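You operate a simulated robot arm through the tools that you are given. There is no shell and no other tool. Be economical: measure what you need, move in short steps, check, and stop when the job is done.

You are at the controls of a simulated two-armed robot. One attempt, no reset.

Task
Take the grey rag from the top of the steel table and lay it out flat on the top of the packing bench.
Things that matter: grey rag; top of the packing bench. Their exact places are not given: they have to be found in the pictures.

Only the result counts: the job must be done as asked and must still hold three seconds after the hand-in. Knocking over, shifting, dropping, spilling or breaking anything else fails it.

Robot
Two 7-joint arms with two-finger parallel grippers on one trunk, on a base that drives. Base frame: it is fixed to the floor where the robot stands at the start and does not move with it; the origin is under the middle of the robot, x ahead of it, y to its left, z up; the surface under the hand at the start is at about z = 80. Lengths are in cm, angles in degrees, forces in N, time in s.
The left shoulder is at the start at [7.1, 15.6, 100.5], the right one opposite. Places, roughly: top of the packing bench [270, -10, 90]. Payload 3.91 kg a hand.
The tool frame of a hand sits at the grasp point between the pads (the TCP): z along the fingers, y along the line on which they close. The tips reach 3 cm beyond it. Largest opening 11 cm; finger width 2, thickness 1; the body of the gripper, 4.8 by 11.2 cm, starts 5.5 cm behind the TCP.
Orientation is that of the tool frame in the base frame, as a unit quaternion [x, y, z, w]. With the fingers straight down and closing along the base's y, the tool's x points along the base's -x, its y along +y and its z along -z.

Tools
- The arms move only by the tool drive_tool. It takes "left_rows", "right_rows" or both (then of equal length, played together; a hand with none holds still); each is a list of rows, each a list of 7 numbers: the shift along the tool's x, y, z in cm, then the turn, a rotation vector about the tool's x, y, z in degrees, then the gripper command, from -1 (fully open) to 1 (shut), values between in proportion. In form: [[tx, ty, tz, ax, ay, az, claw], ...]. A call has 1 to 20 rows; each row is the pose to reach, as a shift and turn from the pose commanded when the call began, along the tool's axes at that moment. Rows are played at 5 a second. More than 5 cm and 8.6 degrees between two rows, or a gripper value outside its range, and nothing of the call is played. Where a pose cannot be reached the arm comes as near as it can. A force on the tool above 40 N (or 10 N above the force at the start of the call, whichever is more), or a blocked arm, ends the call early, and 0.2 s more pass. The fingers move at their own pace (about 10.8 cm/s each) and stop on an object; they squeeze with about 41 N. The grip force told is the motor's: it shows also when the fingers shut on nothing. Time passes only in rows, and 0.2 s behind the last, so rows that repeat a pose let the fingers close. The reply holds the time, the measured pose of the TCP, the force on the tool along the base axes, the opening and the grip force, in the units named above and with some noise, with the torque about the TCP (base axes, N m) and any sound that the robot's microphone picked up.
- Cameras (640 x 400 px; columns grow to the right, rows downward): "scene" is now at [12.14, -1.06, 123.58]; the picture's right is [-0.20, -0.98, 0.00], its down [-0.58, 0.12, -0.80] and it looks along [0.79, -0.16, -0.59] (base axes); focal length 251 px, centre (320, 200). "left" rides on the left gripper at [7.2, -1.7, -10.3] in its tool frame; the picture's right is [0.23, 0.97, 0.00], its down [-0.76, 0.18, -0.62] and it looks along [-0.61, 0.14, 0.78] (tool axes); focal length 222 px, centre (320, 200). "right" rides on the right gripper at [7.2, 1.7, -10.3] in its tool frame; the picture's right is [-0.23, 0.97, 0.00], its down [-0.76, -0.18, -0.62] and it looks along [-0.61, -0.14, 0.78] (tool axes); focal length 222 px, centre (320, 200).
- grab_frame(camera): a new picture of that camera. It takes no simulated time.
- raise_lower(by): slides the trunk up (or, below 0, down) by that many cm; the arms and the scene camera ride with it, the base frame stays. It gives what a move gives, with no picture.
- base_move(legs): drives the robot by 1 to 6 legs, each [ahead, left, turn to the left] in cm, cm and degrees, along the robot's own axes; the way and the turn of a leg run together, so that a leg with both is an arc; at most 150 cm and 180 degrees a leg. The arms and the cameras ride along, it lands a little off, and it stops where it bumps. It gives what a move gives.
- turn_head(pan, tilt): turns the head with the scene camera to pan (to the left, within 86 degrees either way) and tilt (down, from -29 to 69), counted from straight ahead of the robot. It gives what a move gives.
- locate(camera, pixels): for up to 12 pixels [column, row] of the newest picture of that camera ("zoom" is the newest enlarged one), the place [x, y, z] in the base frame of the surface seen there, good to about 0.2 cm, but the place of the scene camera against the robot may be out by one fixed shift of up to 2.5 cm in any direction. It takes no simulated time.
- close_up(camera, box): a new picture of the part [left, top, right, bottom] of that camera's present view, enlarged. It takes no simulated time.
- hand_in(): hands the job in; it is judged then, once.

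Go step by step. Measure first, check grasps and placings, and put right what went wrong. The budget is 80 turns and 78 pictures, counting those below and the enlarged ones. Unless the task says otherwise, let go and move clear before handing in, and close with one line.

The tools are called as a command line: name --argument value ..., lists and objects as JSON in quotes. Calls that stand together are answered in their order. drive_tool: Moves the arms, as the interface text tells. Its arguments: {"type":"object","properties":{"left_rows":{"type":"array","items":{"type":"array","items":{"type":"number"}}},"right_rows":{"type":"array","items":{"type":"array","items":{"type":"number"}}}},"required":[]} The other tools are called the same way: raise_lower (by) slides the trunk up or down; base_move (legs) drives the base; turn_head (pan, tilt) turns the head that bears the scene camera; grab_frame (camera) takes a picture; locate (camera, pixels) gives the place of the surface under pixels of a picture; close_up (camera, box) takes an enlarged picture of a part of a camera's view; hand_in () hands the job in.

At the start:

```text
time_s: 0.0
left_eef_pos: [75.44, 16.98, 101.14]
left_tool_rot: [0.0, 1.0, -0.001, 0.0]
left_force: [0.4, -0.2, 0.1]
left_ft_torque: [-0.01, -0.02, 0.0]
left_finger_gap: 11.02
left_finger_force: 0.1
right_eef_pos: [77.47, -46.09, 97.96]
right_tool_rot: [0.0, 1.0, 0.0, 0.0]
right_force: [0.2, -0.4, -0.8]
right_ft_torque: [0.03, 0.0, 0.01]
right_finger_gap: 11.03
right_finger_force: 0.1
trunk travel left (down, up): [-45.0, 49.0]
robot x, y, heading: [0.03, -0.41, 0.1]
head pan, tilt: [-11.6, 36.4]
```

scene: 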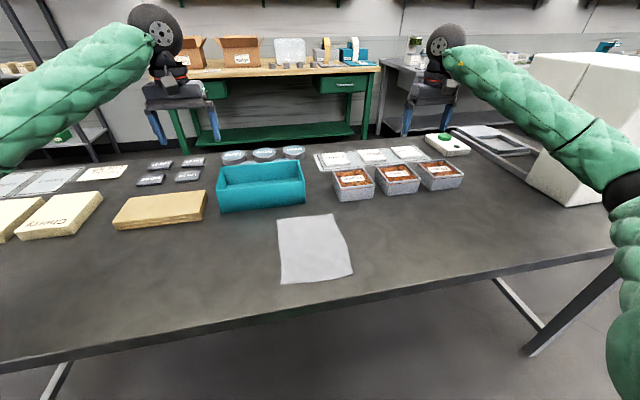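
right: 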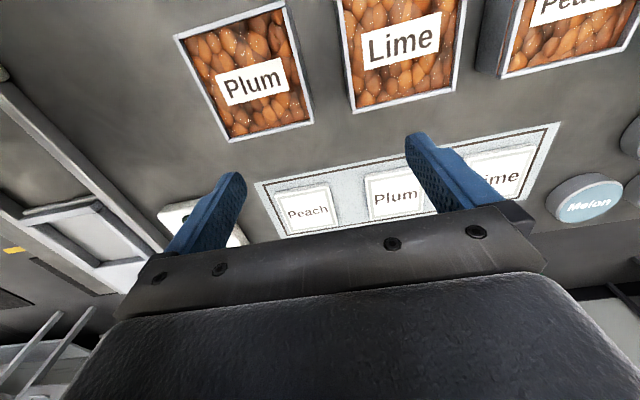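
left: 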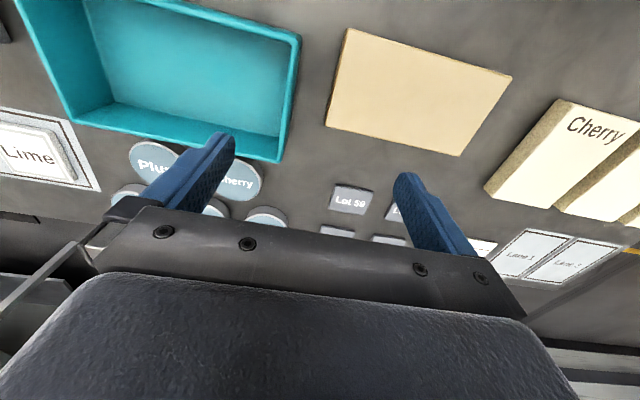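

The rag lies in the scene view at about columns 277–352, rows 214–284, and the packing bench is behind the table at rows 60–85. I measure both.

close_up --camera "scene" --box '[250, 195, 378, 295]'

locate --camera "scene" --pixels '[[278, 219], [333, 214], [351, 271], [282, 283], [315, 250], [300, 300], [330, 335], [260, 210], [355, 200], [265, 70], [370, 68], [190, 77]]'

close_up --camera "scene" --box '[150, 20, 400, 176]'

```text
4.00 times, centred on (314, 245) of scene
```

zoom: 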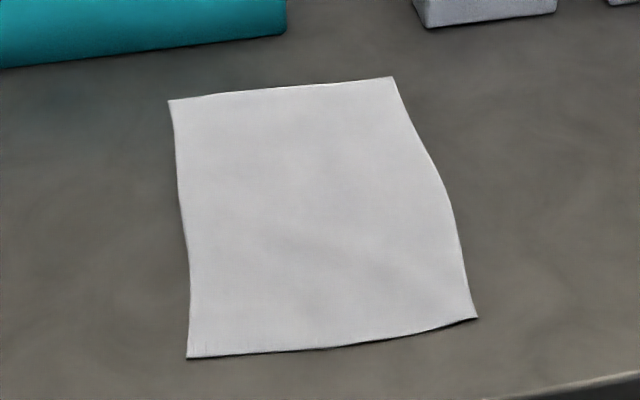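

```text
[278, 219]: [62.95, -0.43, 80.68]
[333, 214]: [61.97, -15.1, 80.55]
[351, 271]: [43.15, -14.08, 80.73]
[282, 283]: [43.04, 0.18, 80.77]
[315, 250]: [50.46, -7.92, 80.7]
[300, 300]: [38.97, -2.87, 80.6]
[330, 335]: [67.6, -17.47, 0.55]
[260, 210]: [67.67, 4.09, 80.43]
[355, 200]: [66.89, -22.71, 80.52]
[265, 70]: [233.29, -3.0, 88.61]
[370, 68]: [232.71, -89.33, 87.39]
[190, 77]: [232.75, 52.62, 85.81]
```

```text
2.56 times, centred on (275, 98) of scene
```

zoom: 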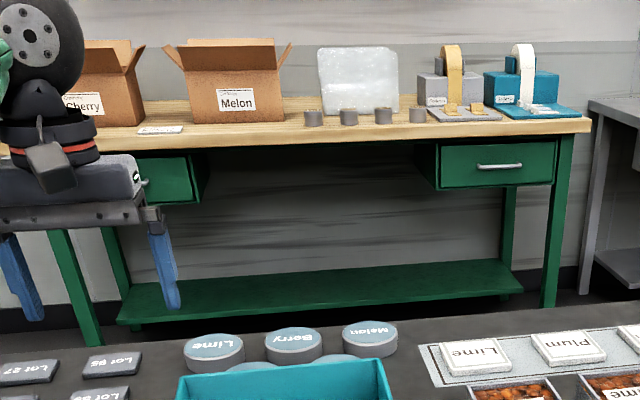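

The rag is about 20 x 14.5 cm, x 43–63, y -15–0, and the bench front edge is near x 233. I survey both sides for a way round the table.

turn_head --pan 60 --tilt 30

grab_frame --camera "scene"

turn_head --pan -65 --tilt 30

grab_frame --camera "scene"

```text
time_s: 1.4
left_eef_pos: [75.38, 17.15, 101.3]
left_tool_rot: [0.0, 1.0, 0.0, -0.001]
left_force: [1.2, -0.4, -0.1]
left_ft_torque: [-0.01, -0.01, 0.02]
left_finger_gap: 11.01
left_finger_force: 0.0
right_eef_pos: [77.4, -46.11, 98.0]
right_tool_rot: [-0.001, 1.0, 0.0, 0.0]
right_force: [0.3, -0.4, 0.5]
right_ft_torque: [0.04, 0.01, 0.0]
right_finger_gap: 11.0
right_finger_force: 0.1
trunk travel left (down, up): [-45.0, 49.0]
robot x, y, heading: [0.12, -0.18, 0.1]
head pan, tilt: [60.0, 30.0]
```

```text
72 pictures are left
```

scene: 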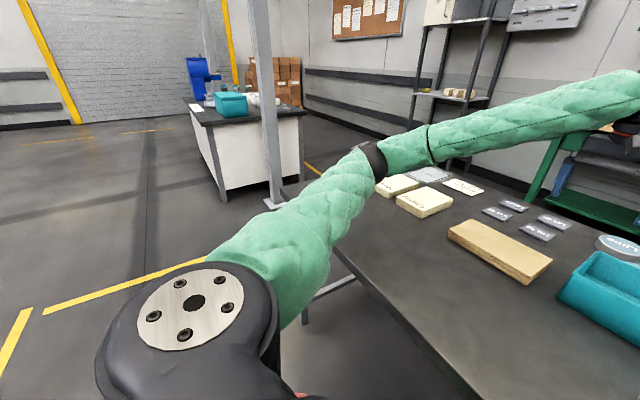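

```text
time_s: 3.5
left_eef_pos: [75.26, 16.97, 101.24]
left_tool_rot: [0.001, 1.0, 0.001, 0.0]
left_force: [0.1, -0.2, 0.1]
left_ft_torque: [0.0, 0.0, -0.02]
left_finger_gap: 11.0
left_finger_force: 0.1
right_eef_pos: [77.44, -46.02, 98.02]
right_tool_rot: [0.0, 1.0, -0.001, -0.001]
right_force: [0.3, 0.0, -0.4]
right_ft_torque: [-0.01, -0.01, 0.03]
right_finger_gap: 11.0
right_finger_force: 0.0
trunk travel left (down, up): [-45.0, 49.0]
robot x, y, heading: [0.28, 0.17, -0.1]
head pan, tilt: [-65.0, 30.0]
```

```text
71 pictures are left
```

scene: 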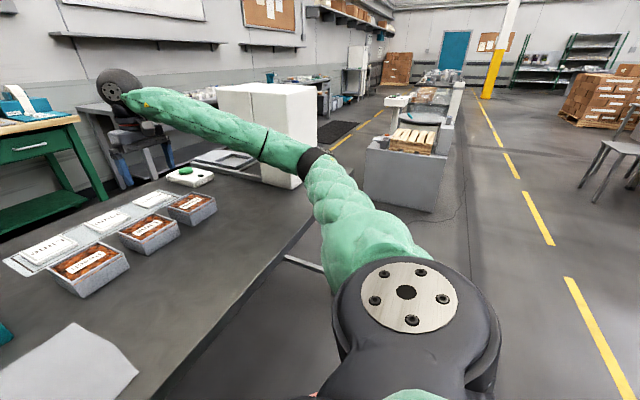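

On the left there is a pillar at the table's end (px 268,150); on the right a white cabinet (px 270,130) past the table's end. I measure passages from both views.

locate --camera "scene" --pixels '[[300, 225], [340, 195], [290, 185], [310, 150], [240, 90], [215, 160], [250, 160], [370, 190], [430, 205], [345, 135], [60, 230], [110, 190]]'

turn_head --pan 60 --tilt 20

grab_frame --camera "scene"

```text
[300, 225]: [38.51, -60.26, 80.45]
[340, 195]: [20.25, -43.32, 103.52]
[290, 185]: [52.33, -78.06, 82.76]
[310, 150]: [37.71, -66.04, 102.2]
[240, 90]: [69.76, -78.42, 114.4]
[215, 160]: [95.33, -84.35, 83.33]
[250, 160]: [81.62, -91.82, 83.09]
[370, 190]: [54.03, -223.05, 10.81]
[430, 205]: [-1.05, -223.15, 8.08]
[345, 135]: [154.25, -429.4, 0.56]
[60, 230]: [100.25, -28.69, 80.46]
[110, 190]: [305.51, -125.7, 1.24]
```

```text
time_s: 5.5
left_eef_pos: [75.47, 16.96, 101.3]
left_tool_rot: [0.0, 1.0, 0.001, 0.0]
left_force: [-0.7, -0.5, 0.0]
left_ft_torque: [0.01, -0.02, -0.02]
left_finger_gap: 10.99
left_finger_force: 0.0
right_eef_pos: [77.39, -46.11, 98.12]
right_tool_rot: [0.0, 1.0, 0.0, 0.0]
right_force: [0.0, -0.6, -0.8]
right_ft_torque: [0.0, -0.01, -0.01]
right_finger_gap: 11.01
right_finger_force: 0.1
trunk travel left (down, up): [-45.0, 49.0]
robot x, y, heading: [0.18, 0.2, 0.0]
head pan, tilt: [60.0, 20.0]
```

```text
70 pictures are left
```

scene: 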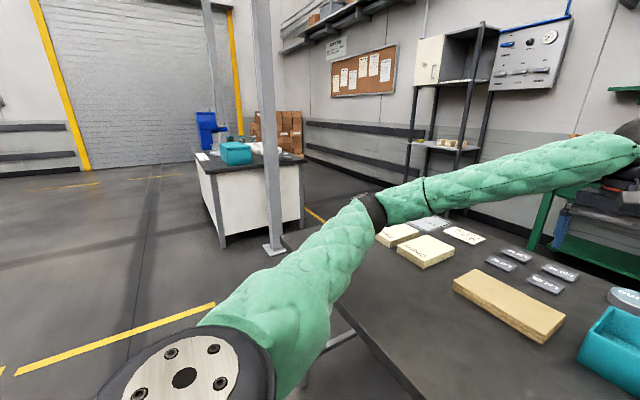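

locate --camera "scene" --pixels '[[275, 248], [285, 240], [305, 226], [325, 190], [222, 240], [415, 190], [290, 236], [435, 150], [550, 215], [372, 340], [470, 230], [400, 230]]'

```text
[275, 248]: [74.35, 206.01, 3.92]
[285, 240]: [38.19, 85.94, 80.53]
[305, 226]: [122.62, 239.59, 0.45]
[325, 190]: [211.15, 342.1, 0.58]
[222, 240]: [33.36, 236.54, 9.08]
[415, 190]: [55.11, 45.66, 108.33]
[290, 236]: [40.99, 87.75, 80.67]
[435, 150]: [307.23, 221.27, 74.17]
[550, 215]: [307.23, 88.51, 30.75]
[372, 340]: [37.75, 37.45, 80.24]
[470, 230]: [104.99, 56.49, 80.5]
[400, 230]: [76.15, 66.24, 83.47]
```

The left way round is free: table end at y≈88, pillar at y≈206, and an aisle x 115–233. I back off so that the rag's near edge (x≈43) is in reach.

base_move --legs '[[-27, -5, 0]]'

turn_head --pan -5 --tilt 42

grab_frame --camera "scene"

grab_frame --camera "left"

grab_frame --camera "right"

```text
time_s: 7.4
left_eef_pos: [48.55, 12.11, 101.32]
left_tool_rot: [-0.001, 1.0, 0.001, 0.0]
left_force: [-0.4, 0.4, 0.5]
left_ft_torque: [-0.02, -0.06, 0.0]
left_finger_gap: 11.04
left_finger_force: 0.1
right_eef_pos: [50.68, -50.98, 98.02]
right_tool_rot: [-0.001, 1.0, -0.001, 0.0]
right_force: [-0.3, -0.3, -0.2]
right_ft_torque: [0.0, -0.03, 0.0]
right_finger_gap: 10.99
right_finger_force: 0.0
trunk travel left (down, up): [-45.0, 49.0]
robot x, y, heading: [-26.56, -5.15, 0.1]
head pan, tilt: [60.0, 20.0]
```

```text
time_s: 8.8
left_eef_pos: [48.67, 12.21, 101.26]
left_tool_rot: [-0.001, 1.0, 0.0, 0.0]
left_force: [1.5, 0.0, 0.9]
left_ft_torque: [0.02, 0.0, 0.03]
left_finger_gap: 10.99
left_finger_force: 0.0
right_eef_pos: [50.82, -50.82, 98.01]
right_tool_rot: [-0.001, 1.0, 0.0, 0.0]
right_force: [-0.4, 0.1, -0.3]
right_ft_torque: [0.03, 0.01, -0.03]
right_finger_gap: 11.0
right_finger_force: 0.0
trunk travel left (down, up): [-45.0, 49.0]
robot x, y, heading: [-26.8, -4.87, -0.1]
head pan, tilt: [-5.0, 42.0]
```

```text
69 pictures are left
```

scene: 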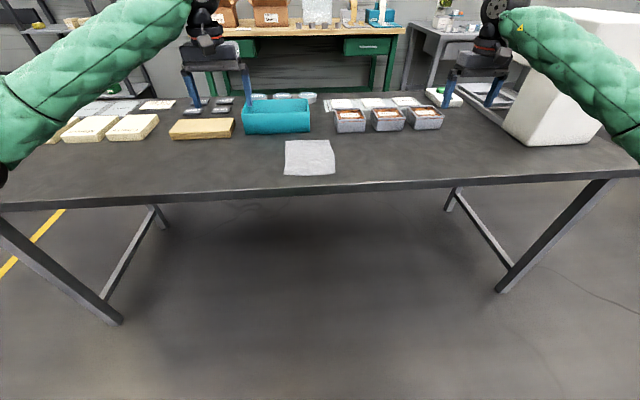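

```text
68 pictures are left
```

left: 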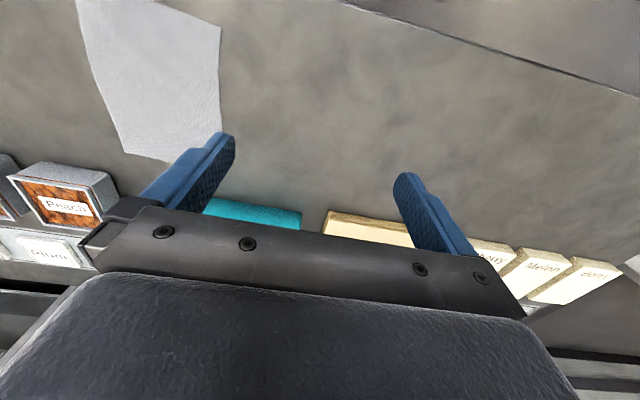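

```text
67 pictures are left
```

right: 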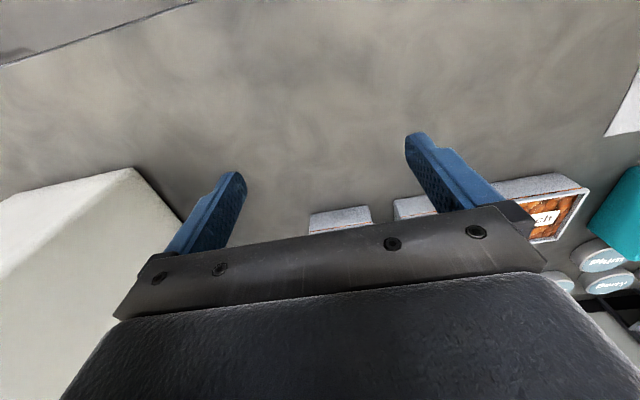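

Left camera sees the rag (px 80–222, rows 0–165). I get it located with that camera, free of the scene camera's shift.

locate --camera "left" --pixels '[[219, 28], [121, 152], [195, 120], [82, 15], [280, 60], [500, 50], [120, 60], [150, 100]]'

locate --camera "scene" --pixels '[[286, 141], [330, 140], [335, 172], [285, 175], [310, 160]]'

```text
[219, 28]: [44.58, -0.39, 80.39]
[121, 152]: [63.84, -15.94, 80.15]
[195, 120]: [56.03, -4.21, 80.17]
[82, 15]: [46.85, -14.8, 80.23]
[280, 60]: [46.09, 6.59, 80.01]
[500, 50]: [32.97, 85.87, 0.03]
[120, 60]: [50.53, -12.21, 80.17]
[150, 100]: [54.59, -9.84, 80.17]
```

```text
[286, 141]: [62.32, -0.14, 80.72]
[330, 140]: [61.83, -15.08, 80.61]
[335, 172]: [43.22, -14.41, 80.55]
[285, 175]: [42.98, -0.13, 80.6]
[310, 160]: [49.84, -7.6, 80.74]
```

Left camera gives the table at z=80.0, rag x 44.5–63.7, y -15.5–-0.4 (the scene camera is about 1.4 cm short in x). I turn both hands 90° so the fingers close along x and bring them over the near edge.

drive_tool --left_rows '[[0.3, -0.7, 0.7, 0, 0, 8.2, -0.5], [0.7, -1.4, 1.4, 0, 0, 16.4, -0.2], [1, -2.1, 2.1, 0, 0, 24.6, 0], [1.3, -2.8, 2.8, 0, 0, 32.8, 0.2], [1.7, -3.5, 3.5, 0, 0, 41, 0.2], [2, -4.2, 4.2, 0, 0, 49.2, 0.2], [2.4, -4.9, 4.9, 0, 0, 57.4, 0.2], [2.7, -5.6, 5.6, 0, 0, 65.6, 0.2], [3.1, -6.3, 6.3, 0, 0, 73.8, 0.2], [3.4, -7, 7, 0, 0, 82, 0.2], [3.7, -8, 8, 0, 0, 90, 0.2]]' --right_rows '[[0.5, 2.7, 0.4, 0, 0, -8.2, -0.5], [1, 5.4, 0.8, 0, 0, -16.4, -0.2], [1.6, 8.1, 1.2, 0, 0, -24.6, 0], [2.1, 10.8, 1.6, 0, 0, -32.8, 0.2], [2.6, 13.5, 2, 0, 0, -41, 0.2], [3.2, 16.2, 2.5, 0, 0, -49.2, 0.2], [3.7, 18.9, 3, 0, 0, -57.4, 0.2], [4.2, 21.6, 3.5, 0, 0, -65.6, 0.2], [4.8, 24.3, 4, 0, 0, -73.8, 0.2], [5.3, 27, 4.5, 0, 0, -82, 0.2], [5.8, 29.7, 5, 0, 0, -90, 0.2]]'

grab_frame --camera "scene"

grab_frame --camera "left"

```text
time_s: 11.2
left_eef_pos: [45.01, 4.17, 93.18]
left_tool_rot: [0.708, 0.706, -0.002, -0.001]
left_force: [1.2, -0.6, 0.4]
left_ft_torque: [-0.03, 0.03, 0.01]
left_finger_gap: 4.35
left_finger_force: 0.1
right_eef_pos: [31.32, -13.6, 85.52]
right_tool_rot: [-0.628, 0.778, -0.015, 0.034]
right_force: [0.7, 0.6, 2.7]
right_ft_torque: [-0.04, 0.07, 0.0]
right_finger_gap: 4.4
right_finger_force: 0.1
right hand out of reach, approached as far as the arm can: row 6, 7, 8, 9, 10, 11
trunk travel left (down, up): [-45.0, 49.0]
robot x, y, heading: [-26.31, -5.09, -0.2]
head pan, tilt: [-5.0, 42.0]
```

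```text
66 pictures are left
```

scene: 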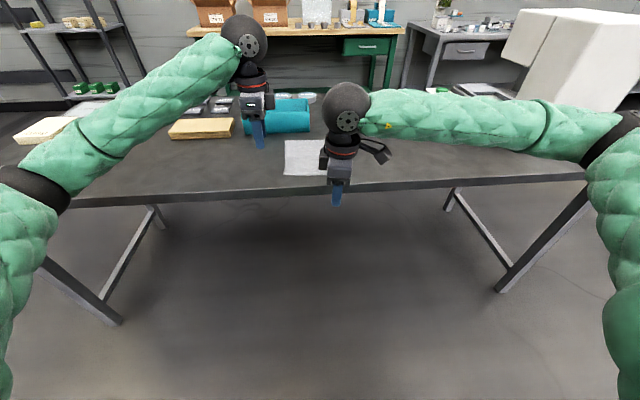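

```text
65 pictures are left
```

left: 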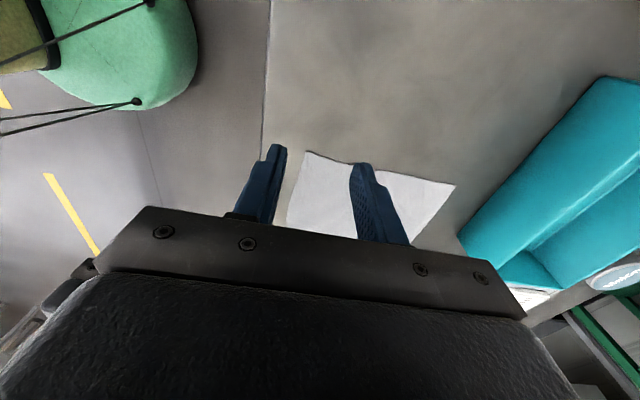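

The right arm could not follow (ended at [31,-14,85.5], in front of the table edge). I undo part of its turn: lift it and turn back 45° to see what it accepts.

drive_tool --right_rows '[[0, 0, -3, 0, 0, 5, 0.2], [0, 0, -5, 0, 0, 10, 0.2], [0, 0, -7, 0, 0, 18, 0.2], [0, 0, -7, 0, 0, 26, 0.2], [0, 0, -7, 0, 0, 34, 0.2], [0, 0, -7, 0, 0, 42, 0.2], [0, 0, -7, 0, 0, 50, 0.2], [0, 0, -7, 0, 0, 50, 0.2]]'

grab_frame --camera "scene"

```text
time_s: 13.0
left_eef_pos: [44.98, 4.17, 93.26]
left_tool_rot: [0.706, 0.708, -0.001, 0.0]
left_force: [0.2, -0.5, 0.0]
left_ft_torque: [0.0, -0.03, -0.03]
left_finger_gap: 4.42
left_finger_force: 0.0
right_eef_pos: [31.23, -14.23, 92.1]
right_tool_rot: [-0.241, 0.97, 0.0, 0.036]
right_force: [-0.6, 0.5, 0.6]
right_ft_torque: [-0.01, -0.01, 0.01]
right_finger_gap: 4.38
right_finger_force: 0.1
trunk travel left (down, up): [-45.0, 49.0]
robot x, y, heading: [-26.94, -5.11, 0.1]
head pan, tilt: [-5.0, 42.0]
```

```text
64 pictures are left
```

scene: 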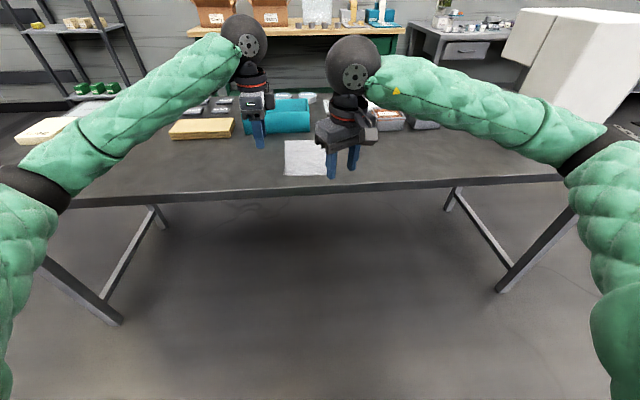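

Turned back, the right arm follows. I move it first to x=45, y≈-16 and then turn it stepwise again.

drive_tool --right_rows '[[-3, -2, -1, 0, 0, 0, 0.2], [-6, -4, -1, 0, 0, 0, 0.2], [-9, -6, -1, 0, 0, 0, 0.2], [-11.5, -7.8, -1, 0, 0, 0, 0.2], [-11.5, -7.8, -1, 0, 0, -8, 0.2], [-11.5, -7.8, -1, 0, 0, -16, 0.2], [-11.5, -7.8, -1, 0, 0, -24, 0.2], [-11.5, -7.8, -1, 0, 0, -32, 0.2], [-11.5, -7.8, -1, 0, 0, -40, 0.2], [-11.5, -7.8, -1, 0, 0, -48, 0.2], [-11.5, -7.8, -1, 0, 0, -56, 0.2], [-11.5, -7.8, -1, 0, 0, -62, 0.2]]'

grab_frame --camera "scene"

```text
time_s: 15.6
left_eef_pos: [45.0, 3.99, 93.23]
left_tool_rot: [0.707, 0.707, -0.001, 0.0]
left_force: [0.5, -0.3, -0.4]
left_ft_torque: [0.0, 0.0, -0.02]
left_finger_gap: 4.42
left_finger_force: 0.1
right_eef_pos: [42.22, -12.86, 91.96]
right_tool_rot: [-0.549, 0.832, -0.049, 0.064]
right_force: [0.4, -0.3, -0.8]
right_ft_torque: [0.05, 0.03, -0.01]
right_finger_gap: 4.39
right_finger_force: 0.1
right hand out of reach, approached as far as the arm can: row 9, 10, 11, 12
trunk travel left (down, up): [-45.0, 49.0]
robot x, y, heading: [-26.59, -5.0, 0.1]
head pan, tilt: [-5.0, 42.0]
```

```text
63 pictures are left
```

scene: 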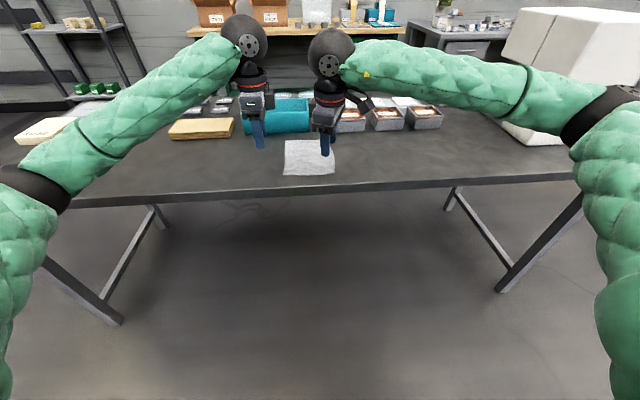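

The right wrist runs into a joint limit with its forearm so far across. I back the robot off another 12 cm so that both forearms point more forward, then reach out and finish the turn.

base_move --legs '[[-12, 0, 0]]'

drive_tool --left_rows '[[0, 3, 0, 0, 0, 0, 0.2], [0, 6, 0, 0, 0, 0, 0.2], [0, 9, 0, 0, 0, 0, 0.2], [0, 12, 0, 0, 0, 0, 0.2], [0, 12, 0, 0, 0, 0, 0.2], [0, 12, 0, 0, 0, 0, 0.2], [0, 12, 0, 0, 0, 0, 0.2], [0, 12, 0, 0, 0, 0, 0.2]]' --right_rows '[[-1, -3.5, 0.6, 0, 0, 0, 0.2], [-2, -7, 1.2, 0, 0, 0, 0.2], [-3, -10.5, 1.8, 0, 0, 0, 0.2], [-3.9, -14.2, 2.4, 0, 0, 0, 0.2], [-3.9, -14.2, 2.4, -2.5, 0.3, -6.5, 0.2], [-3.9, -14.2, 2.4, -5, 0.6, -13, 0.2], [-3.9, -14.2, 2.4, -7.5, 0.9, -19, 0.2], [-3.9, -14.2, 2.4, -9.2, 1.2, -23.1, 0.2]]'

grab_frame --camera "scene"

```text
time_s: 16.8
left_eef_pos: [32.86, 4.2, 93.4]
left_tool_rot: [0.706, 0.708, 0.002, 0.001]
left_force: [-0.7, -0.2, 0.6]
left_ft_torque: [0.02, -0.03, -0.01]
left_finger_gap: 4.4
left_finger_force: 0.0
right_eef_pos: [30.03, -12.72, 92.16]
right_tool_rot: [-0.549, 0.832, -0.051, 0.065]
right_force: [0.1, 0.1, 0.5]
right_ft_torque: [-0.02, -0.03, 0.0]
right_finger_gap: 4.42
right_finger_force: 0.0
trunk travel left (down, up): [-45.0, 49.0]
robot x, y, heading: [-38.85, -4.65, 0.0]
head pan, tilt: [-5.0, 42.0]
```

```text
time_s: 18.6
left_eef_pos: [45.07, 4.18, 93.35]
left_tool_rot: [0.707, 0.707, 0.0, 0.0]
left_force: [0.8, -0.1, 0.0]
left_ft_torque: [0.01, -0.01, -0.01]
left_finger_gap: 4.38
left_finger_force: 0.1
right_eef_pos: [32.61, -13.16, 92.05]
right_tool_rot: [-0.546, 0.834, -0.051, 0.065]
right_force: [-0.7, 0.1, 0.8]
right_ft_torque: [0.0, 0.02, -0.01]
right_finger_gap: 4.43
right_finger_force: 0.1
right hand out of reach, approached as far as the arm can: row 1, 2, 3, 4, 5, 6, 7, 8
trunk travel left (down, up): [-45.0, 49.0]
robot x, y, heading: [-38.42, -4.79, 0.5]
head pan, tilt: [-5.0, 42.0]
```

```text
62 pictures are left
```

scene: 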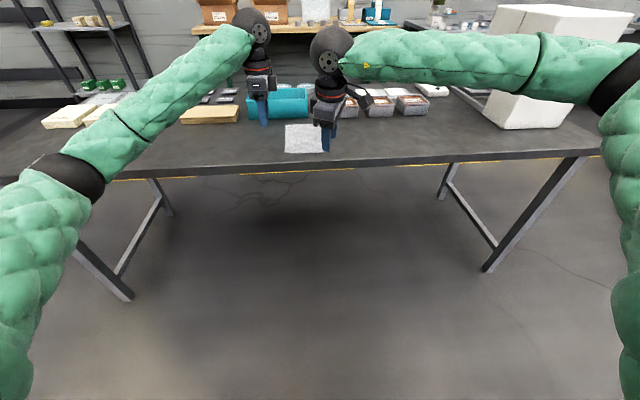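

The right arm is jammed against its limit; I turn its wrist back, bring it further out and forward, and try once more from there.

drive_tool --right_rows '[[0, 0, -1, 3, 0, 8, 0.2], [0, 0, -2, 6, 0, 16, 0.2], [0, 0, -3, 9, -1, 24, 0.2], [0, 0, -3, 9, -1, 32, 0.2], [0, 0, -3, 9, -1, 40, 0.2], [1, -4, -2, 9, -1, 48, 0.2], [2, -8, -2, 9, -1, 56, 0.2], [2, -12, -2, 9, -1, 64, 0.2], [2, -16, -1, 9, -1, 66, 0.2], [2, -20, -1, 9, -1, 66, 0.2], [2, -22, 0, 9, -1, 66, 0.2]]'

grab_frame --camera "scene"

```text
time_s: 21.0
left_eef_pos: [45.12, 4.14, 93.22]
left_tool_rot: [0.707, 0.707, 0.0, 0.0]
left_force: [-0.5, 0.4, 0.5]
left_ft_torque: [0.03, -0.02, -0.02]
left_finger_gap: 4.42
left_finger_force: 0.1
right_eef_pos: [51.21, -23.62, 95.06]
right_tool_rot: [0.001, 0.99, -0.063, 0.128]
right_force: [0.9, 0.3, -0.3]
right_ft_torque: [0.04, 0.01, 0.02]
right_finger_gap: 4.42
right_finger_force: 0.0
trunk travel left (down, up): [-45.0, 49.0]
robot x, y, heading: [-38.66, -4.95, -0.1]
head pan, tilt: [-5.0, 42.0]
```

```text
61 pictures are left
```

scene: 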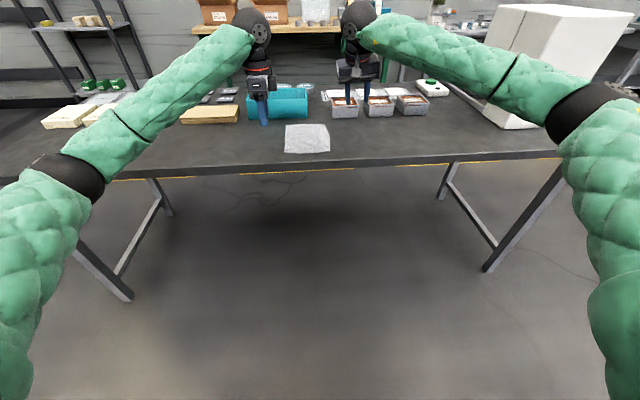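

The right arm is now a mirror of the left. I turn it in place, at x≈51, over the free table.

drive_tool --right_rows '[[0, 0, 0, -1.43, 0.49, -7.46, 0.2], [0, 0, 0, -2.87, 0.98, -14.9, 0.2], [0, 0, 0, -4.3, 1.48, -22.4, 0.2], [0, 0, 0, -5.73, 1.97, -29.8, 0.2], [0, 0, 0, -7.17, 2.46, -37.3, 0.2], [0, 0, 0, -8.6, 2.95, -44.75, 0.2], [0, 0, 0, -10.03, 3.44, -52.2, 0.2], [0, 0, 0, -11.5, 3.93, -59.7, 0.2], [0, 0, 0, -12.9, 4.43, -67.1, 0.2], [0, 0, 0, -14.3, 4.92, -74.6, 0.2], [0, 0, 0, -15.8, 5.41, -82, 0.2], [0, 0, 0, -17.2, 5.9, -89.5, 0.2]]'

grab_frame --camera "scene"

```text
time_s: 23.6
left_eef_pos: [44.88, 4.38, 93.58]
left_tool_rot: [0.707, 0.708, 0.001, 0.002]
left_force: [-0.4, 1.4, 0.2]
left_ft_torque: [-0.03, -0.05, 0.02]
left_finger_gap: 4.38
left_finger_force: 0.1
right_eef_pos: [47.81, -21.41, 93.77]
right_tool_rot: [-0.413, 0.898, -0.101, 0.11]
right_force: [0.2, 0.7, 0.8]
right_ft_torque: [-0.02, -0.08, -0.01]
right_finger_gap: 4.43
right_finger_force: 0.1
right hand out of reach, approached as far as the arm can: row 6, 7, 8, 9, 10, 11, 12
trunk travel left (down, up): [-45.0, 49.0]
robot x, y, heading: [-38.56, -4.98, 0.3]
head pan, tilt: [-5.0, 42.0]
```

```text
60 pictures are left
```

scene: 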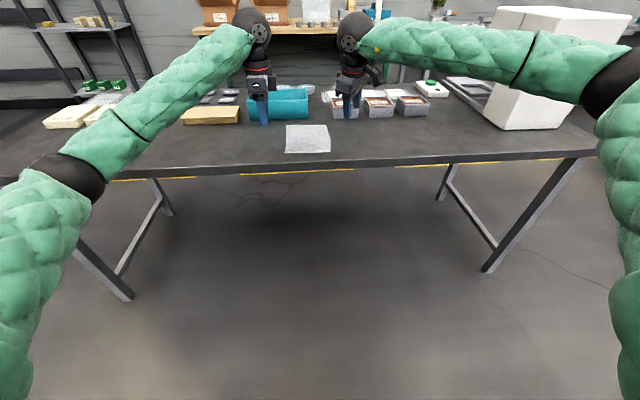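

The right wrist stops at about -48°, but the other way may be open (same direction as the left). I turn it to match the left hand's orientation, its camera then facing +y.

drive_tool --right_rows '[[0, 0, 0, 0.05, 1.2, 7.7, 0.2], [0, 0, 0, 0.1, 2.5, 15.3, 0.2], [0, 0, 0, 0.15, 3.7, 23, 0.2], [0, 0, 0, 0.2, 4.9, 30.7, 0.2], [0, 0, 0, 0.25, 6.2, 38.4, 0.2], [0, 0, 0, 0.3, 7.4, 46, 0.2], [0, 0, 0, 0.35, 8.6, 53.7, 0.2], [0, 0, 0, 0.4, 9.9, 61.4, 0.2], [0, 0, 0, 0.45, 11.1, 69, 0.2], [0, 0, 0, 0.5, 12.3, 76.7, 0.2], [0, 0, 0, 0.55, 13.6, 84.4, 0.2], [0, 0, 0, 0.6, 14.8, 92, 0.2], [0, 0, 0, 0.65, 16, 99.7, 0.2], [0, 0, 0, 0.7, 17.3, 107.4, 0.2], [0, 0, 0, 0.75, 18.5, 115, 0.2], [0, 0, 0, 0.8, 19.7, 122.7, 0.2], [0, 0, 0, 0.85, 21, 130.4, 0.2], [0, 0, 0, 0.9, 22.2, 138.1, 0.2]]'

grab_frame --camera "scene"

grab_frame --camera "right"

```text
time_s: 27.4
left_eef_pos: [45.11, 4.12, 93.3]
left_tool_rot: [0.706, 0.708, -0.001, 0.0]
left_force: [0.1, -0.2, -0.3]
left_ft_torque: [0.04, 0.01, 0.0]
left_finger_gap: 4.42
left_finger_force: 0.1
right_eef_pos: [47.92, -21.57, 93.22]
right_tool_rot: [0.708, 0.706, -0.002, -0.003]
right_force: [-0.5, 0.5, 0.3]
right_ft_torque: [-0.01, -0.03, -0.01]
right_finger_gap: 4.43
right_finger_force: 0.1
trunk travel left (down, up): [-45.0, 49.0]
robot x, y, heading: [-38.33, -5.01, 0.2]
head pan, tilt: [-5.0, 42.0]
```

```text
59 pictures are left
```

scene: 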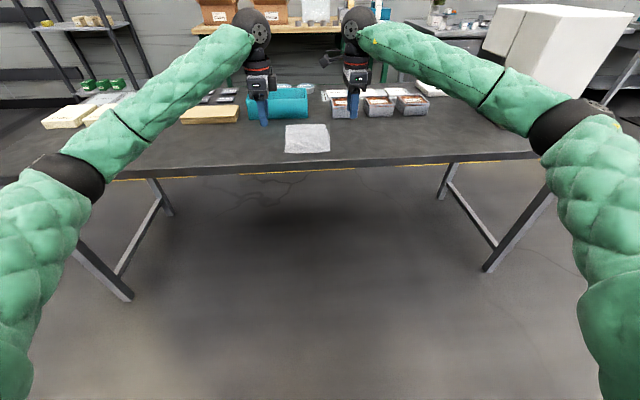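

```text
58 pictures are left
```

right: 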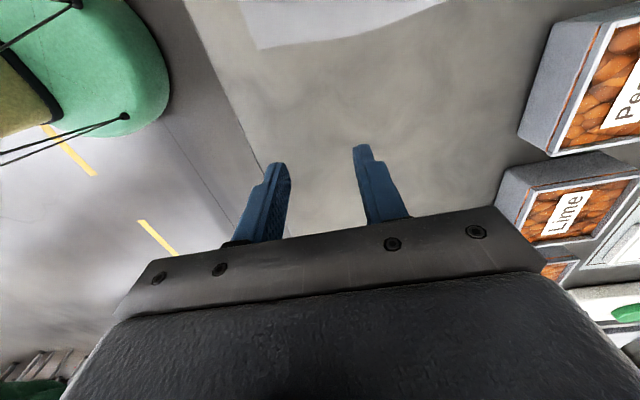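

Both hands now close along x. I check the rag's corners seen by the two hand cameras.

grab_frame --camera "left"

locate --camera "right" --pixels '[[259, 48], [248, 18], [440, 3], [330, 39], [300, 90], [320, 20]]'

locate --camera "left" --pixels '[[308, 153], [291, 200], [340, 160], [330, 190], [453, 186], [260, 130]]'

```text
57 pictures are left
```

left: 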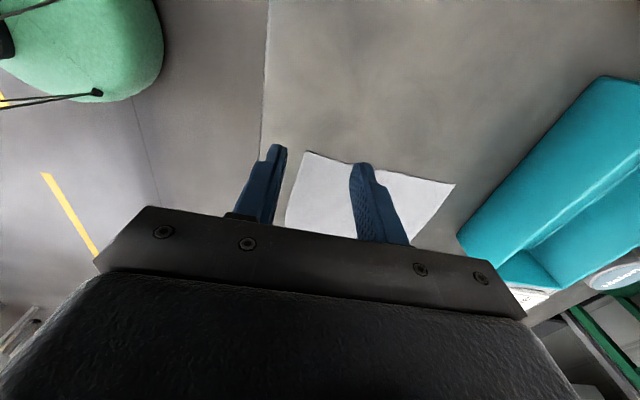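

```text
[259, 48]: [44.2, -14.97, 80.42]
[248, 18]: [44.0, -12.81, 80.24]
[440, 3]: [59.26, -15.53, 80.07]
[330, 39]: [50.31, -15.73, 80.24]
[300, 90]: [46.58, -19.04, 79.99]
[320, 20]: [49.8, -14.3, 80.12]
```

```text
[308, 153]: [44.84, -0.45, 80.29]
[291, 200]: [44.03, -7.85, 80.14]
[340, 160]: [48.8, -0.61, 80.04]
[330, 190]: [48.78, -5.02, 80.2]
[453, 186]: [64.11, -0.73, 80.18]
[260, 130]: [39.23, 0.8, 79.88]
```

The near edge is at x≈44.3, corners at y -0.4 and -15. I lower both hands astride that edge, tips 1 cm above the table.

drive_tool --left_rows '[[-1.4, -0.1, 1.5, 0, 0, 0, 0.45], [-2.8, -0.2, 3, 0, 0, 0, 0.45], [-4, -0.3, 5, 0, 0, 0, 0.45], [-5.4, -0.3, 7, 0, 0, 0, 0.45], [-5.4, -0.3, 8.5, 0, 0, 0, 0.45], [-5.4, -0.3, 9.3, 0, 0, 0, 0.45]]' --right_rows '[[1.8, -1, 1.5, 0, 0, 0, 0.45], [3.6, -2, 3, 0, 0, 0, 0.45], [5.4, -3, 5, 0, 0, 0, 0.45], [7.1, -3.1, 7, 0, 0, 0, 0.45], [7.1, -3.1, 8.5, 0, 0, 0, 0.45], [7.1, -3.1, 9.2, 0, 0, 0, 0.45]]'

grab_frame --camera "left"

grab_frame --camera "right"

close_up --camera "scene" --box '[220, 20, 412, 140]'

```text
time_s: 28.8
left_eef_pos: [44.74, -1.26, 83.83]
left_tool_rot: [0.707, 0.708, 0.0, 0.0]
left_force: [0.2, 1.5, 0.0]
left_ft_torque: [0.0, -0.01, 0.03]
left_finger_gap: 3.03
left_finger_force: 0.1
right_eef_pos: [44.83, -14.56, 84.09]
right_tool_rot: [0.707, 0.707, -0.002, -0.002]
right_force: [-0.8, -0.2, 0.1]
right_ft_torque: [-0.04, 0.01, 0.04]
right_finger_gap: 3.03
right_finger_force: 0.1
trunk travel left (down, up): [-45.0, 49.0]
robot x, y, heading: [-38.61, -5.24, -0.1]
head pan, tilt: [-5.0, 42.0]
```

```text
56 pictures are left
```

left: 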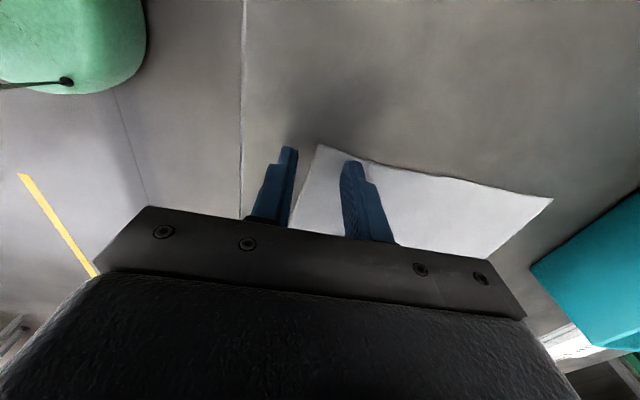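

```text
55 pictures are left
```

right: 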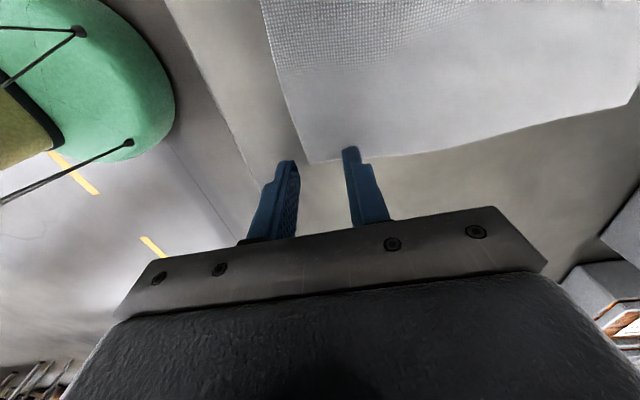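

```text
3.33 times, centred on (316, 80) of scene
```

zoom: 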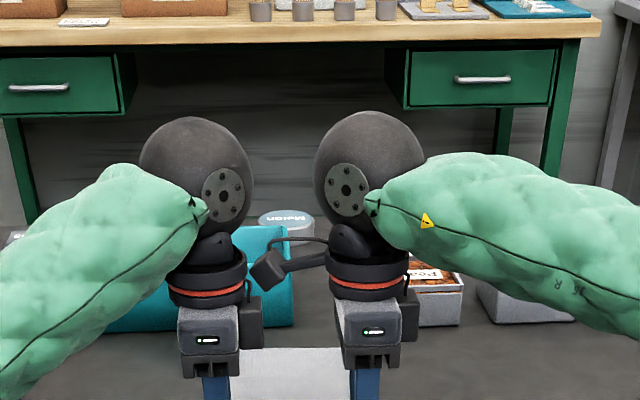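

The rag's near-left corner sits between the left fingers (px 318,145) and the near-right one between the right fingers (px 310,162). I press lightly down and close.

drive_tool --left_rows '[[0, 0, 0.4, 0, 0, 0, 0.45], [0, 0, 0.8, 0, 0, 0, 0.45], [0, 0, 1.0, 0, 0, 0, 0.45]]' --right_rows '[[0.3, 0, 0.4, 0, 0, 0, 0.45], [0.4, 0, 0.9, 0, 0, 0, 0.45], [0.4, 0, 1.2, 0, 0, 0, 0.45]]'

```text
time_s: 29.6
left_eef_pos: [44.69, -1.2, 83.19]
left_tool_rot: [0.707, 0.707, 0.0, 0.0]
left_force: [0.6, 1.2, 3.4]
left_ft_torque: [-0.04, -0.04, 0.0]
left_finger_gap: 3.07
left_finger_force: 0.4
right_eef_pos: [44.76, -14.13, 82.92]
right_tool_rot: [0.708, 0.706, -0.002, -0.001]
right_force: [0.4, -2.1, 12.4]
right_ft_torque: [0.0, -0.27, -0.01]
right_finger_gap: 3.04
right_finger_force: 0.2
trunk travel left (down, up): [-45.0, 49.0]
robot x, y, heading: [-38.49, -4.82, 0.1]
head pan, tilt: [-5.0, 42.0]
```

Both touch: 3 N left, 12 N right. I close the fingers holding this light pressure.

drive_tool --left_rows '[[0, 0, 0.15, 0, 0, 0, 0.6], [0, 0, 0.15, 0, 0, 0, 0.8], [0, 0, 0.1, 0, 0, 0, 1], [0, 0, 0, 0, 0, 0, 1], [0, 0, 0, 0, 0, 0, 1]]' --right_rows '[[0, 0, -0.1, 0, 0, 0, 0.6], [0, 0, -0.1, 0, 0, 0, 0.8], [0, 0, -0.1, 0, 0, 0, 1], [0, 0, -0.2, 0, 0, 0, 1], [0, 0, -0.2, 0, 0, 0, 1]]'

grab_frame --camera "left"

grab_frame --camera "right"

```text
time_s: 30.8
left_eef_pos: [44.69, -1.35, 83.08]
left_tool_rot: [0.707, 0.707, 0.002, 0.001]
left_force: [1.2, 1.5, 14.5]
left_ft_torque: [-0.27, -0.21, 0.02]
left_finger_gap: 0.19
left_finger_force: 40.8
right_eef_pos: [44.79, -14.13, 83.23]
right_tool_rot: [0.707, 0.707, -0.002, -0.001]
right_force: [0.5, -2.8, 3.8]
right_ft_torque: [0.1, 0.03, -0.06]
right_finger_gap: 0.18
right_finger_force: 41.2
trunk travel left (down, up): [-45.0, 49.0]
robot x, y, heading: [-38.52, -5.01, -0.1]
head pan, tilt: [-5.0, 42.0]
```

```text
53 pictures are left
```

left: 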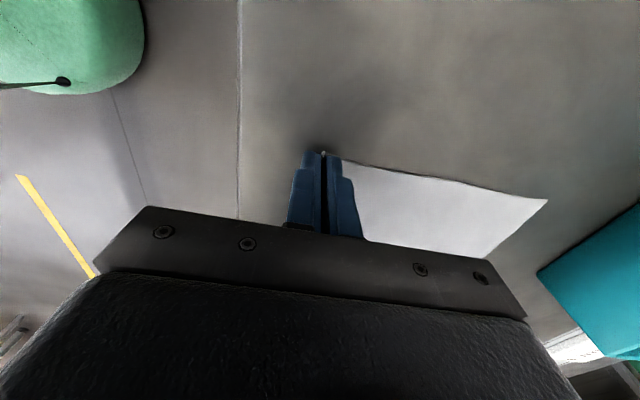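

```text
52 pictures are left
```

right: 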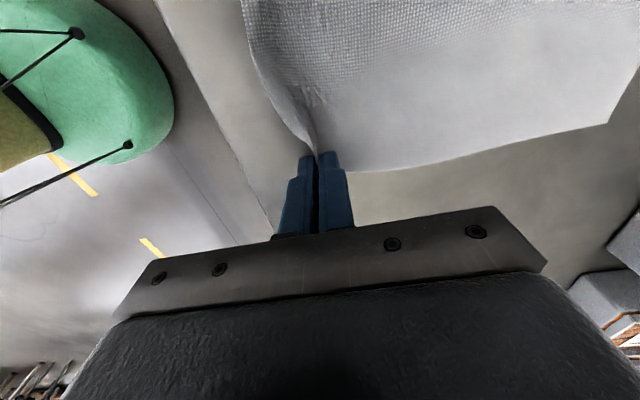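

Both gaps show 0.19 with cloth bunched at the tips (px 310,150 right). I lift both slowly by 5 cm and look.

drive_tool --left_rows '[[0, 0, -1, 0, 0, 0, 1], [0, 0, -2, 0, 0, 0, 1], [0, 0, -3, 0, 0, 0, 1], [0, 0, -4, 0, 0, 0, 1], [0, 0, -5, 0, 0, 0, 1]]' --right_rows '[[0, 0, -1, 0, 0, 0, 1], [0, 0, -2, 0, 0, 0, 1], [0, 0, -3, 0, 0, 0, 1], [0, 0, -4, 0, 0, 0, 1], [0, 0, -5, 0, 0, 0, 1]]'

close_up --camera "scene" --box '[220, 50, 412, 170]'

grab_frame --camera "left"

```text
time_s: 32.0
left_eef_pos: [44.91, -1.29, 88.03]
left_tool_rot: [0.707, 0.707, -0.001, 0.0]
left_force: [0.4, -0.3, 0.0]
left_ft_torque: [-0.02, -0.02, 0.03]
left_finger_gap: 0.19
left_finger_force: 40.5
right_eef_pos: [44.79, -14.28, 88.02]
right_tool_rot: [0.708, 0.707, -0.002, -0.003]
right_force: [-0.2, 0.6, -0.1]
right_ft_torque: [0.0, 0.02, -0.02]
right_finger_gap: 0.2
right_finger_force: 40.8
trunk travel left (down, up): [-45.0, 49.0]
robot x, y, heading: [-38.55, -4.86, 0.1]
head pan, tilt: [-5.0, 42.0]
```

```text
3.33 times, centred on (316, 110) of scene
```

zoom: 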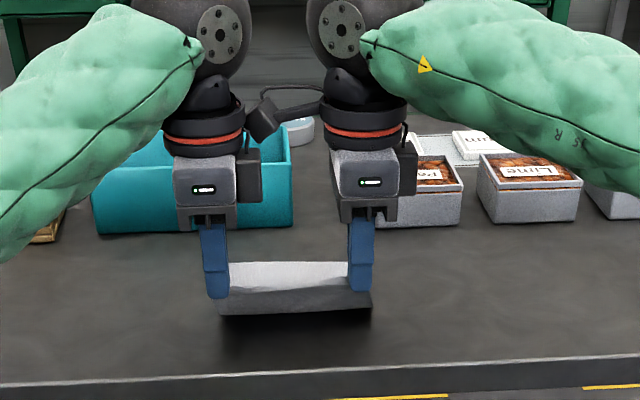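

```text
50 pictures are left
```

left: 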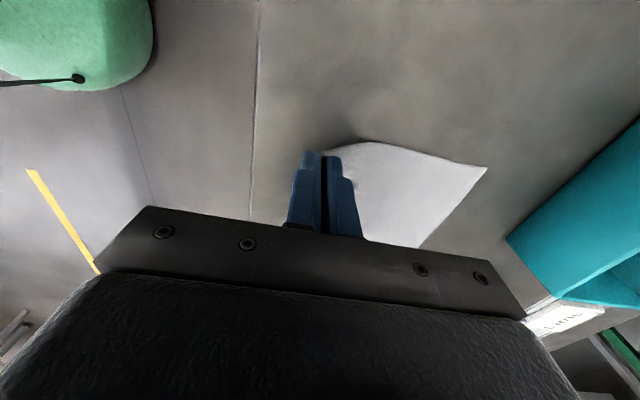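

Both hands hold the near edge as a fold with a small flap toward the robot; the rest trails on the table. I raise the trunk so the rag hangs clear.

raise_lower --by 12

raise_lower --by 20

turn_head --pan 0 --tilt 35

grab_frame --camera "scene"

```text
time_s: 33.5
left_eef_pos: [44.98, -1.28, 99.93]
left_tool_rot: [0.706, 0.708, 0.0, 0.0]
left_force: [0.2, 0.1, 0.6]
left_ft_torque: [0.03, 0.02, 0.02]
left_finger_gap: 0.21
left_finger_force: 41.2
right_eef_pos: [45.0, -14.19, 100.0]
right_tool_rot: [0.708, 0.706, -0.002, -0.002]
right_force: [0.6, 0.5, -0.3]
right_ft_torque: [-0.05, 0.05, -0.03]
right_finger_gap: 0.19
right_finger_force: 41.7
trunk travel left (down, up): [-57.0, 37.0]
robot x, y, heading: [-38.73, -4.94, 0.0]
head pan, tilt: [-5.0, 42.0]
```

```text
time_s: 35.7
left_eef_pos: [44.81, -1.26, 119.81]
left_tool_rot: [0.707, 0.708, 0.0, 0.0]
left_force: [-0.4, 0.2, 0.2]
left_ft_torque: [0.0, 0.03, 0.03]
left_finger_gap: 0.21
left_finger_force: 40.3
right_eef_pos: [44.89, -14.23, 120.12]
right_tool_rot: [0.708, 0.706, -0.003, -0.002]
right_force: [-0.3, 0.0, 0.7]
right_ft_torque: [0.02, 0.01, 0.0]
right_finger_gap: 0.2
right_finger_force: 41.0
trunk travel left (down, up): [-77.0, 17.0]
robot x, y, heading: [-38.73, -4.63, 0.1]
head pan, tilt: [-5.0, 42.0]
```

```text
time_s: 36.4
left_eef_pos: [44.89, -1.23, 120.11]
left_tool_rot: [0.706, 0.708, 0.001, 0.0]
left_force: [0.3, 0.0, 0.1]
left_ft_torque: [-0.03, 0.0, -0.02]
left_finger_gap: 0.22
left_finger_force: 41.0
right_eef_pos: [44.84, -14.16, 119.96]
right_tool_rot: [0.708, 0.707, -0.002, -0.003]
right_force: [-0.3, -0.1, 0.6]
right_ft_torque: [0.02, 0.01, 0.01]
right_finger_gap: 0.19
right_finger_force: 41.1
trunk travel left (down, up): [-77.0, 17.0]
robot x, y, heading: [-38.66, -5.36, 0.1]
head pan, tilt: [0.0, 35.0]
```

```text
49 pictures are left
```

scene: 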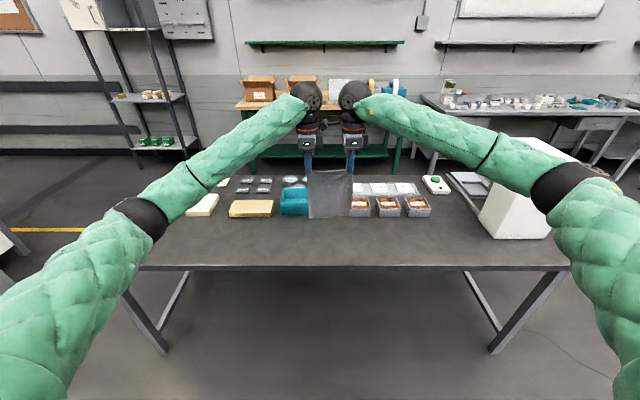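

The rag hangs flat between the hands (px 308–352, rows 172–218). I check the elbow widths before driving round the left end of the table.

locate --camera "scene" --pixels '[[120, 215], [60, 240], [20, 290], [200, 200], [590, 205], [620, 330], [330, 217], [312, 215], [350, 212]]'

base_move --legs '[[-5, 100, 0]]'

turn_head --pan 40 --tilt 30

grab_frame --camera "scene"

```text
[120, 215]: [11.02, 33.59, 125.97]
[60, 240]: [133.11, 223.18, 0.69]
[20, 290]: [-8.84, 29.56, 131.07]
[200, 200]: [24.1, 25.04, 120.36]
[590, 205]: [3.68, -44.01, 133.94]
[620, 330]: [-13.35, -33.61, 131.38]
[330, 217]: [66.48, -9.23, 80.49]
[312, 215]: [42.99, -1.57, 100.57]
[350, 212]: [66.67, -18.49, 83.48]
```

```text
time_s: 41.5
left_eef_pos: [39.29, 98.12, 119.91]
left_tool_rot: [0.704, 0.71, 0.0, 0.0]
left_force: [-0.2, 0.1, -0.1]
left_ft_torque: [-0.02, -0.01, 0.0]
left_finger_gap: 0.2
left_finger_force: 41.0
right_eef_pos: [39.52, 85.31, 120.06]
right_tool_rot: [0.706, 0.708, -0.002, -0.003]
right_force: [-0.2, -0.1, 0.3]
right_ft_torque: [0.0, 0.02, -0.02]
right_finger_gap: 0.18
right_finger_force: 41.3
trunk travel left (down, up): [-77.0, 17.0]
robot x, y, heading: [-43.74, 94.22, 0.3]
head pan, tilt: [0.0, 35.0]
```

```text
time_s: 42.6
left_eef_pos: [39.51, 98.25, 119.97]
left_tool_rot: [0.705, 0.709, 0.0, 0.0]
left_force: [0.2, 0.6, 0.2]
left_ft_torque: [-0.02, -0.03, 0.03]
left_finger_gap: 0.2
left_finger_force: 40.6
right_eef_pos: [39.54, 85.26, 120.04]
right_tool_rot: [0.706, 0.709, -0.002, -0.002]
right_force: [-0.1, 0.4, -0.2]
right_ft_torque: [0.0, 0.02, -0.03]
right_finger_gap: 0.19
right_finger_force: 41.3
trunk travel left (down, up): [-77.0, 17.0]
robot x, y, heading: [-44.43, 94.16, 0.2]
head pan, tilt: [40.0, 30.0]
```

```text
48 pictures are left
```

scene: 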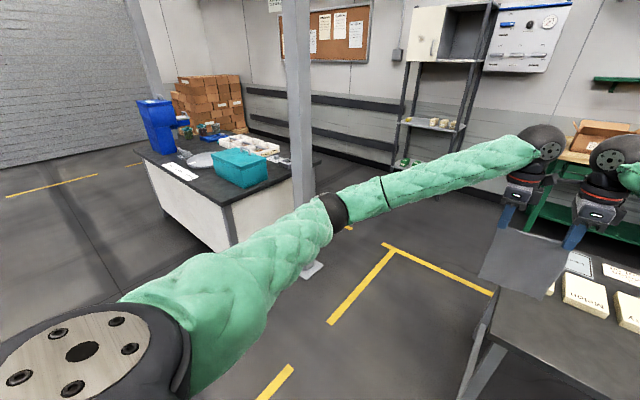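

Halfway; the way past the pillar (px 300,200) is open. I measure the pillar and table end again.

locate --camera "scene" --pixels '[[300, 100], [310, 150], [288, 100], [312, 268], [500, 290], [490, 330], [278, 170], [240, 240], [210, 300]]'

```text
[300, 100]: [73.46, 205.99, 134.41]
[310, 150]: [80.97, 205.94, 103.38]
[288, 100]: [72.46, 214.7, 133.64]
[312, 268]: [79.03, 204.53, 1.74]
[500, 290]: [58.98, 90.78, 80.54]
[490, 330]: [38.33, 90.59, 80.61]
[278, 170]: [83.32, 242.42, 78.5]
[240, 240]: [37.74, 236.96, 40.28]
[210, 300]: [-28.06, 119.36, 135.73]
```

Pillar face at y=206, table end at y=91: I go through the middle at y≈146 and up the aisle to x≈146.

base_move --legs '[[0, 52, 0], [100, 0, 0], [88, 0, 0]]'

turn_head --pan -40 --tilt 25

grab_frame --camera "scene"

```text
time_s: 54.7
left_eef_pos: [228.7, 149.27, 119.94]
left_tool_rot: [0.71, 0.704, 0.0, 0.0]
left_force: [0.1, -0.2, -0.8]
left_ft_torque: [0.0, -0.01, 0.01]
left_finger_gap: 0.18
left_finger_force: 40.8
right_eef_pos: [228.63, 136.27, 120.1]
right_tool_rot: [0.711, 0.703, -0.002, -0.002]
right_force: [0.8, 1.3, 0.3]
right_ft_torque: [0.0, 0.0, 0.01]
right_finger_gap: 0.2
right_finger_force: 40.8
trunk travel left (down, up): [-77.0, 17.0]
robot x, y, heading: [145.12, 146.23, -0.7]
head pan, tilt: [40.0, 30.0]
```

```text
time_s: 56.2
left_eef_pos: [228.62, 149.2, 119.93]
left_tool_rot: [0.71, 0.704, 0.0, 0.001]
left_force: [-0.1, -0.9, -0.3]
left_ft_torque: [0.0, -0.03, 0.0]
left_finger_gap: 0.19
left_finger_force: 41.2
right_eef_pos: [228.63, 136.19, 120.03]
right_tool_rot: [0.711, 0.704, -0.002, -0.003]
right_force: [-0.4, 0.3, 0.5]
right_ft_torque: [0.01, 0.03, -0.02]
right_finger_gap: 0.21
right_finger_force: 40.9
trunk travel left (down, up): [-77.0, 17.0]
robot x, y, heading: [144.97, 146.31, -0.5]
head pan, tilt: [-40.0, 25.0]
```

```text
47 pictures are left
```

scene: 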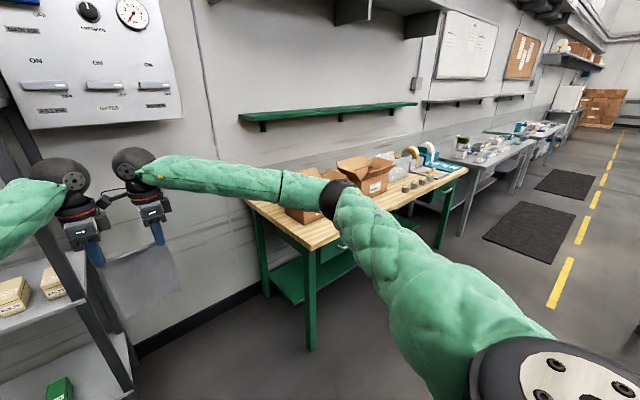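

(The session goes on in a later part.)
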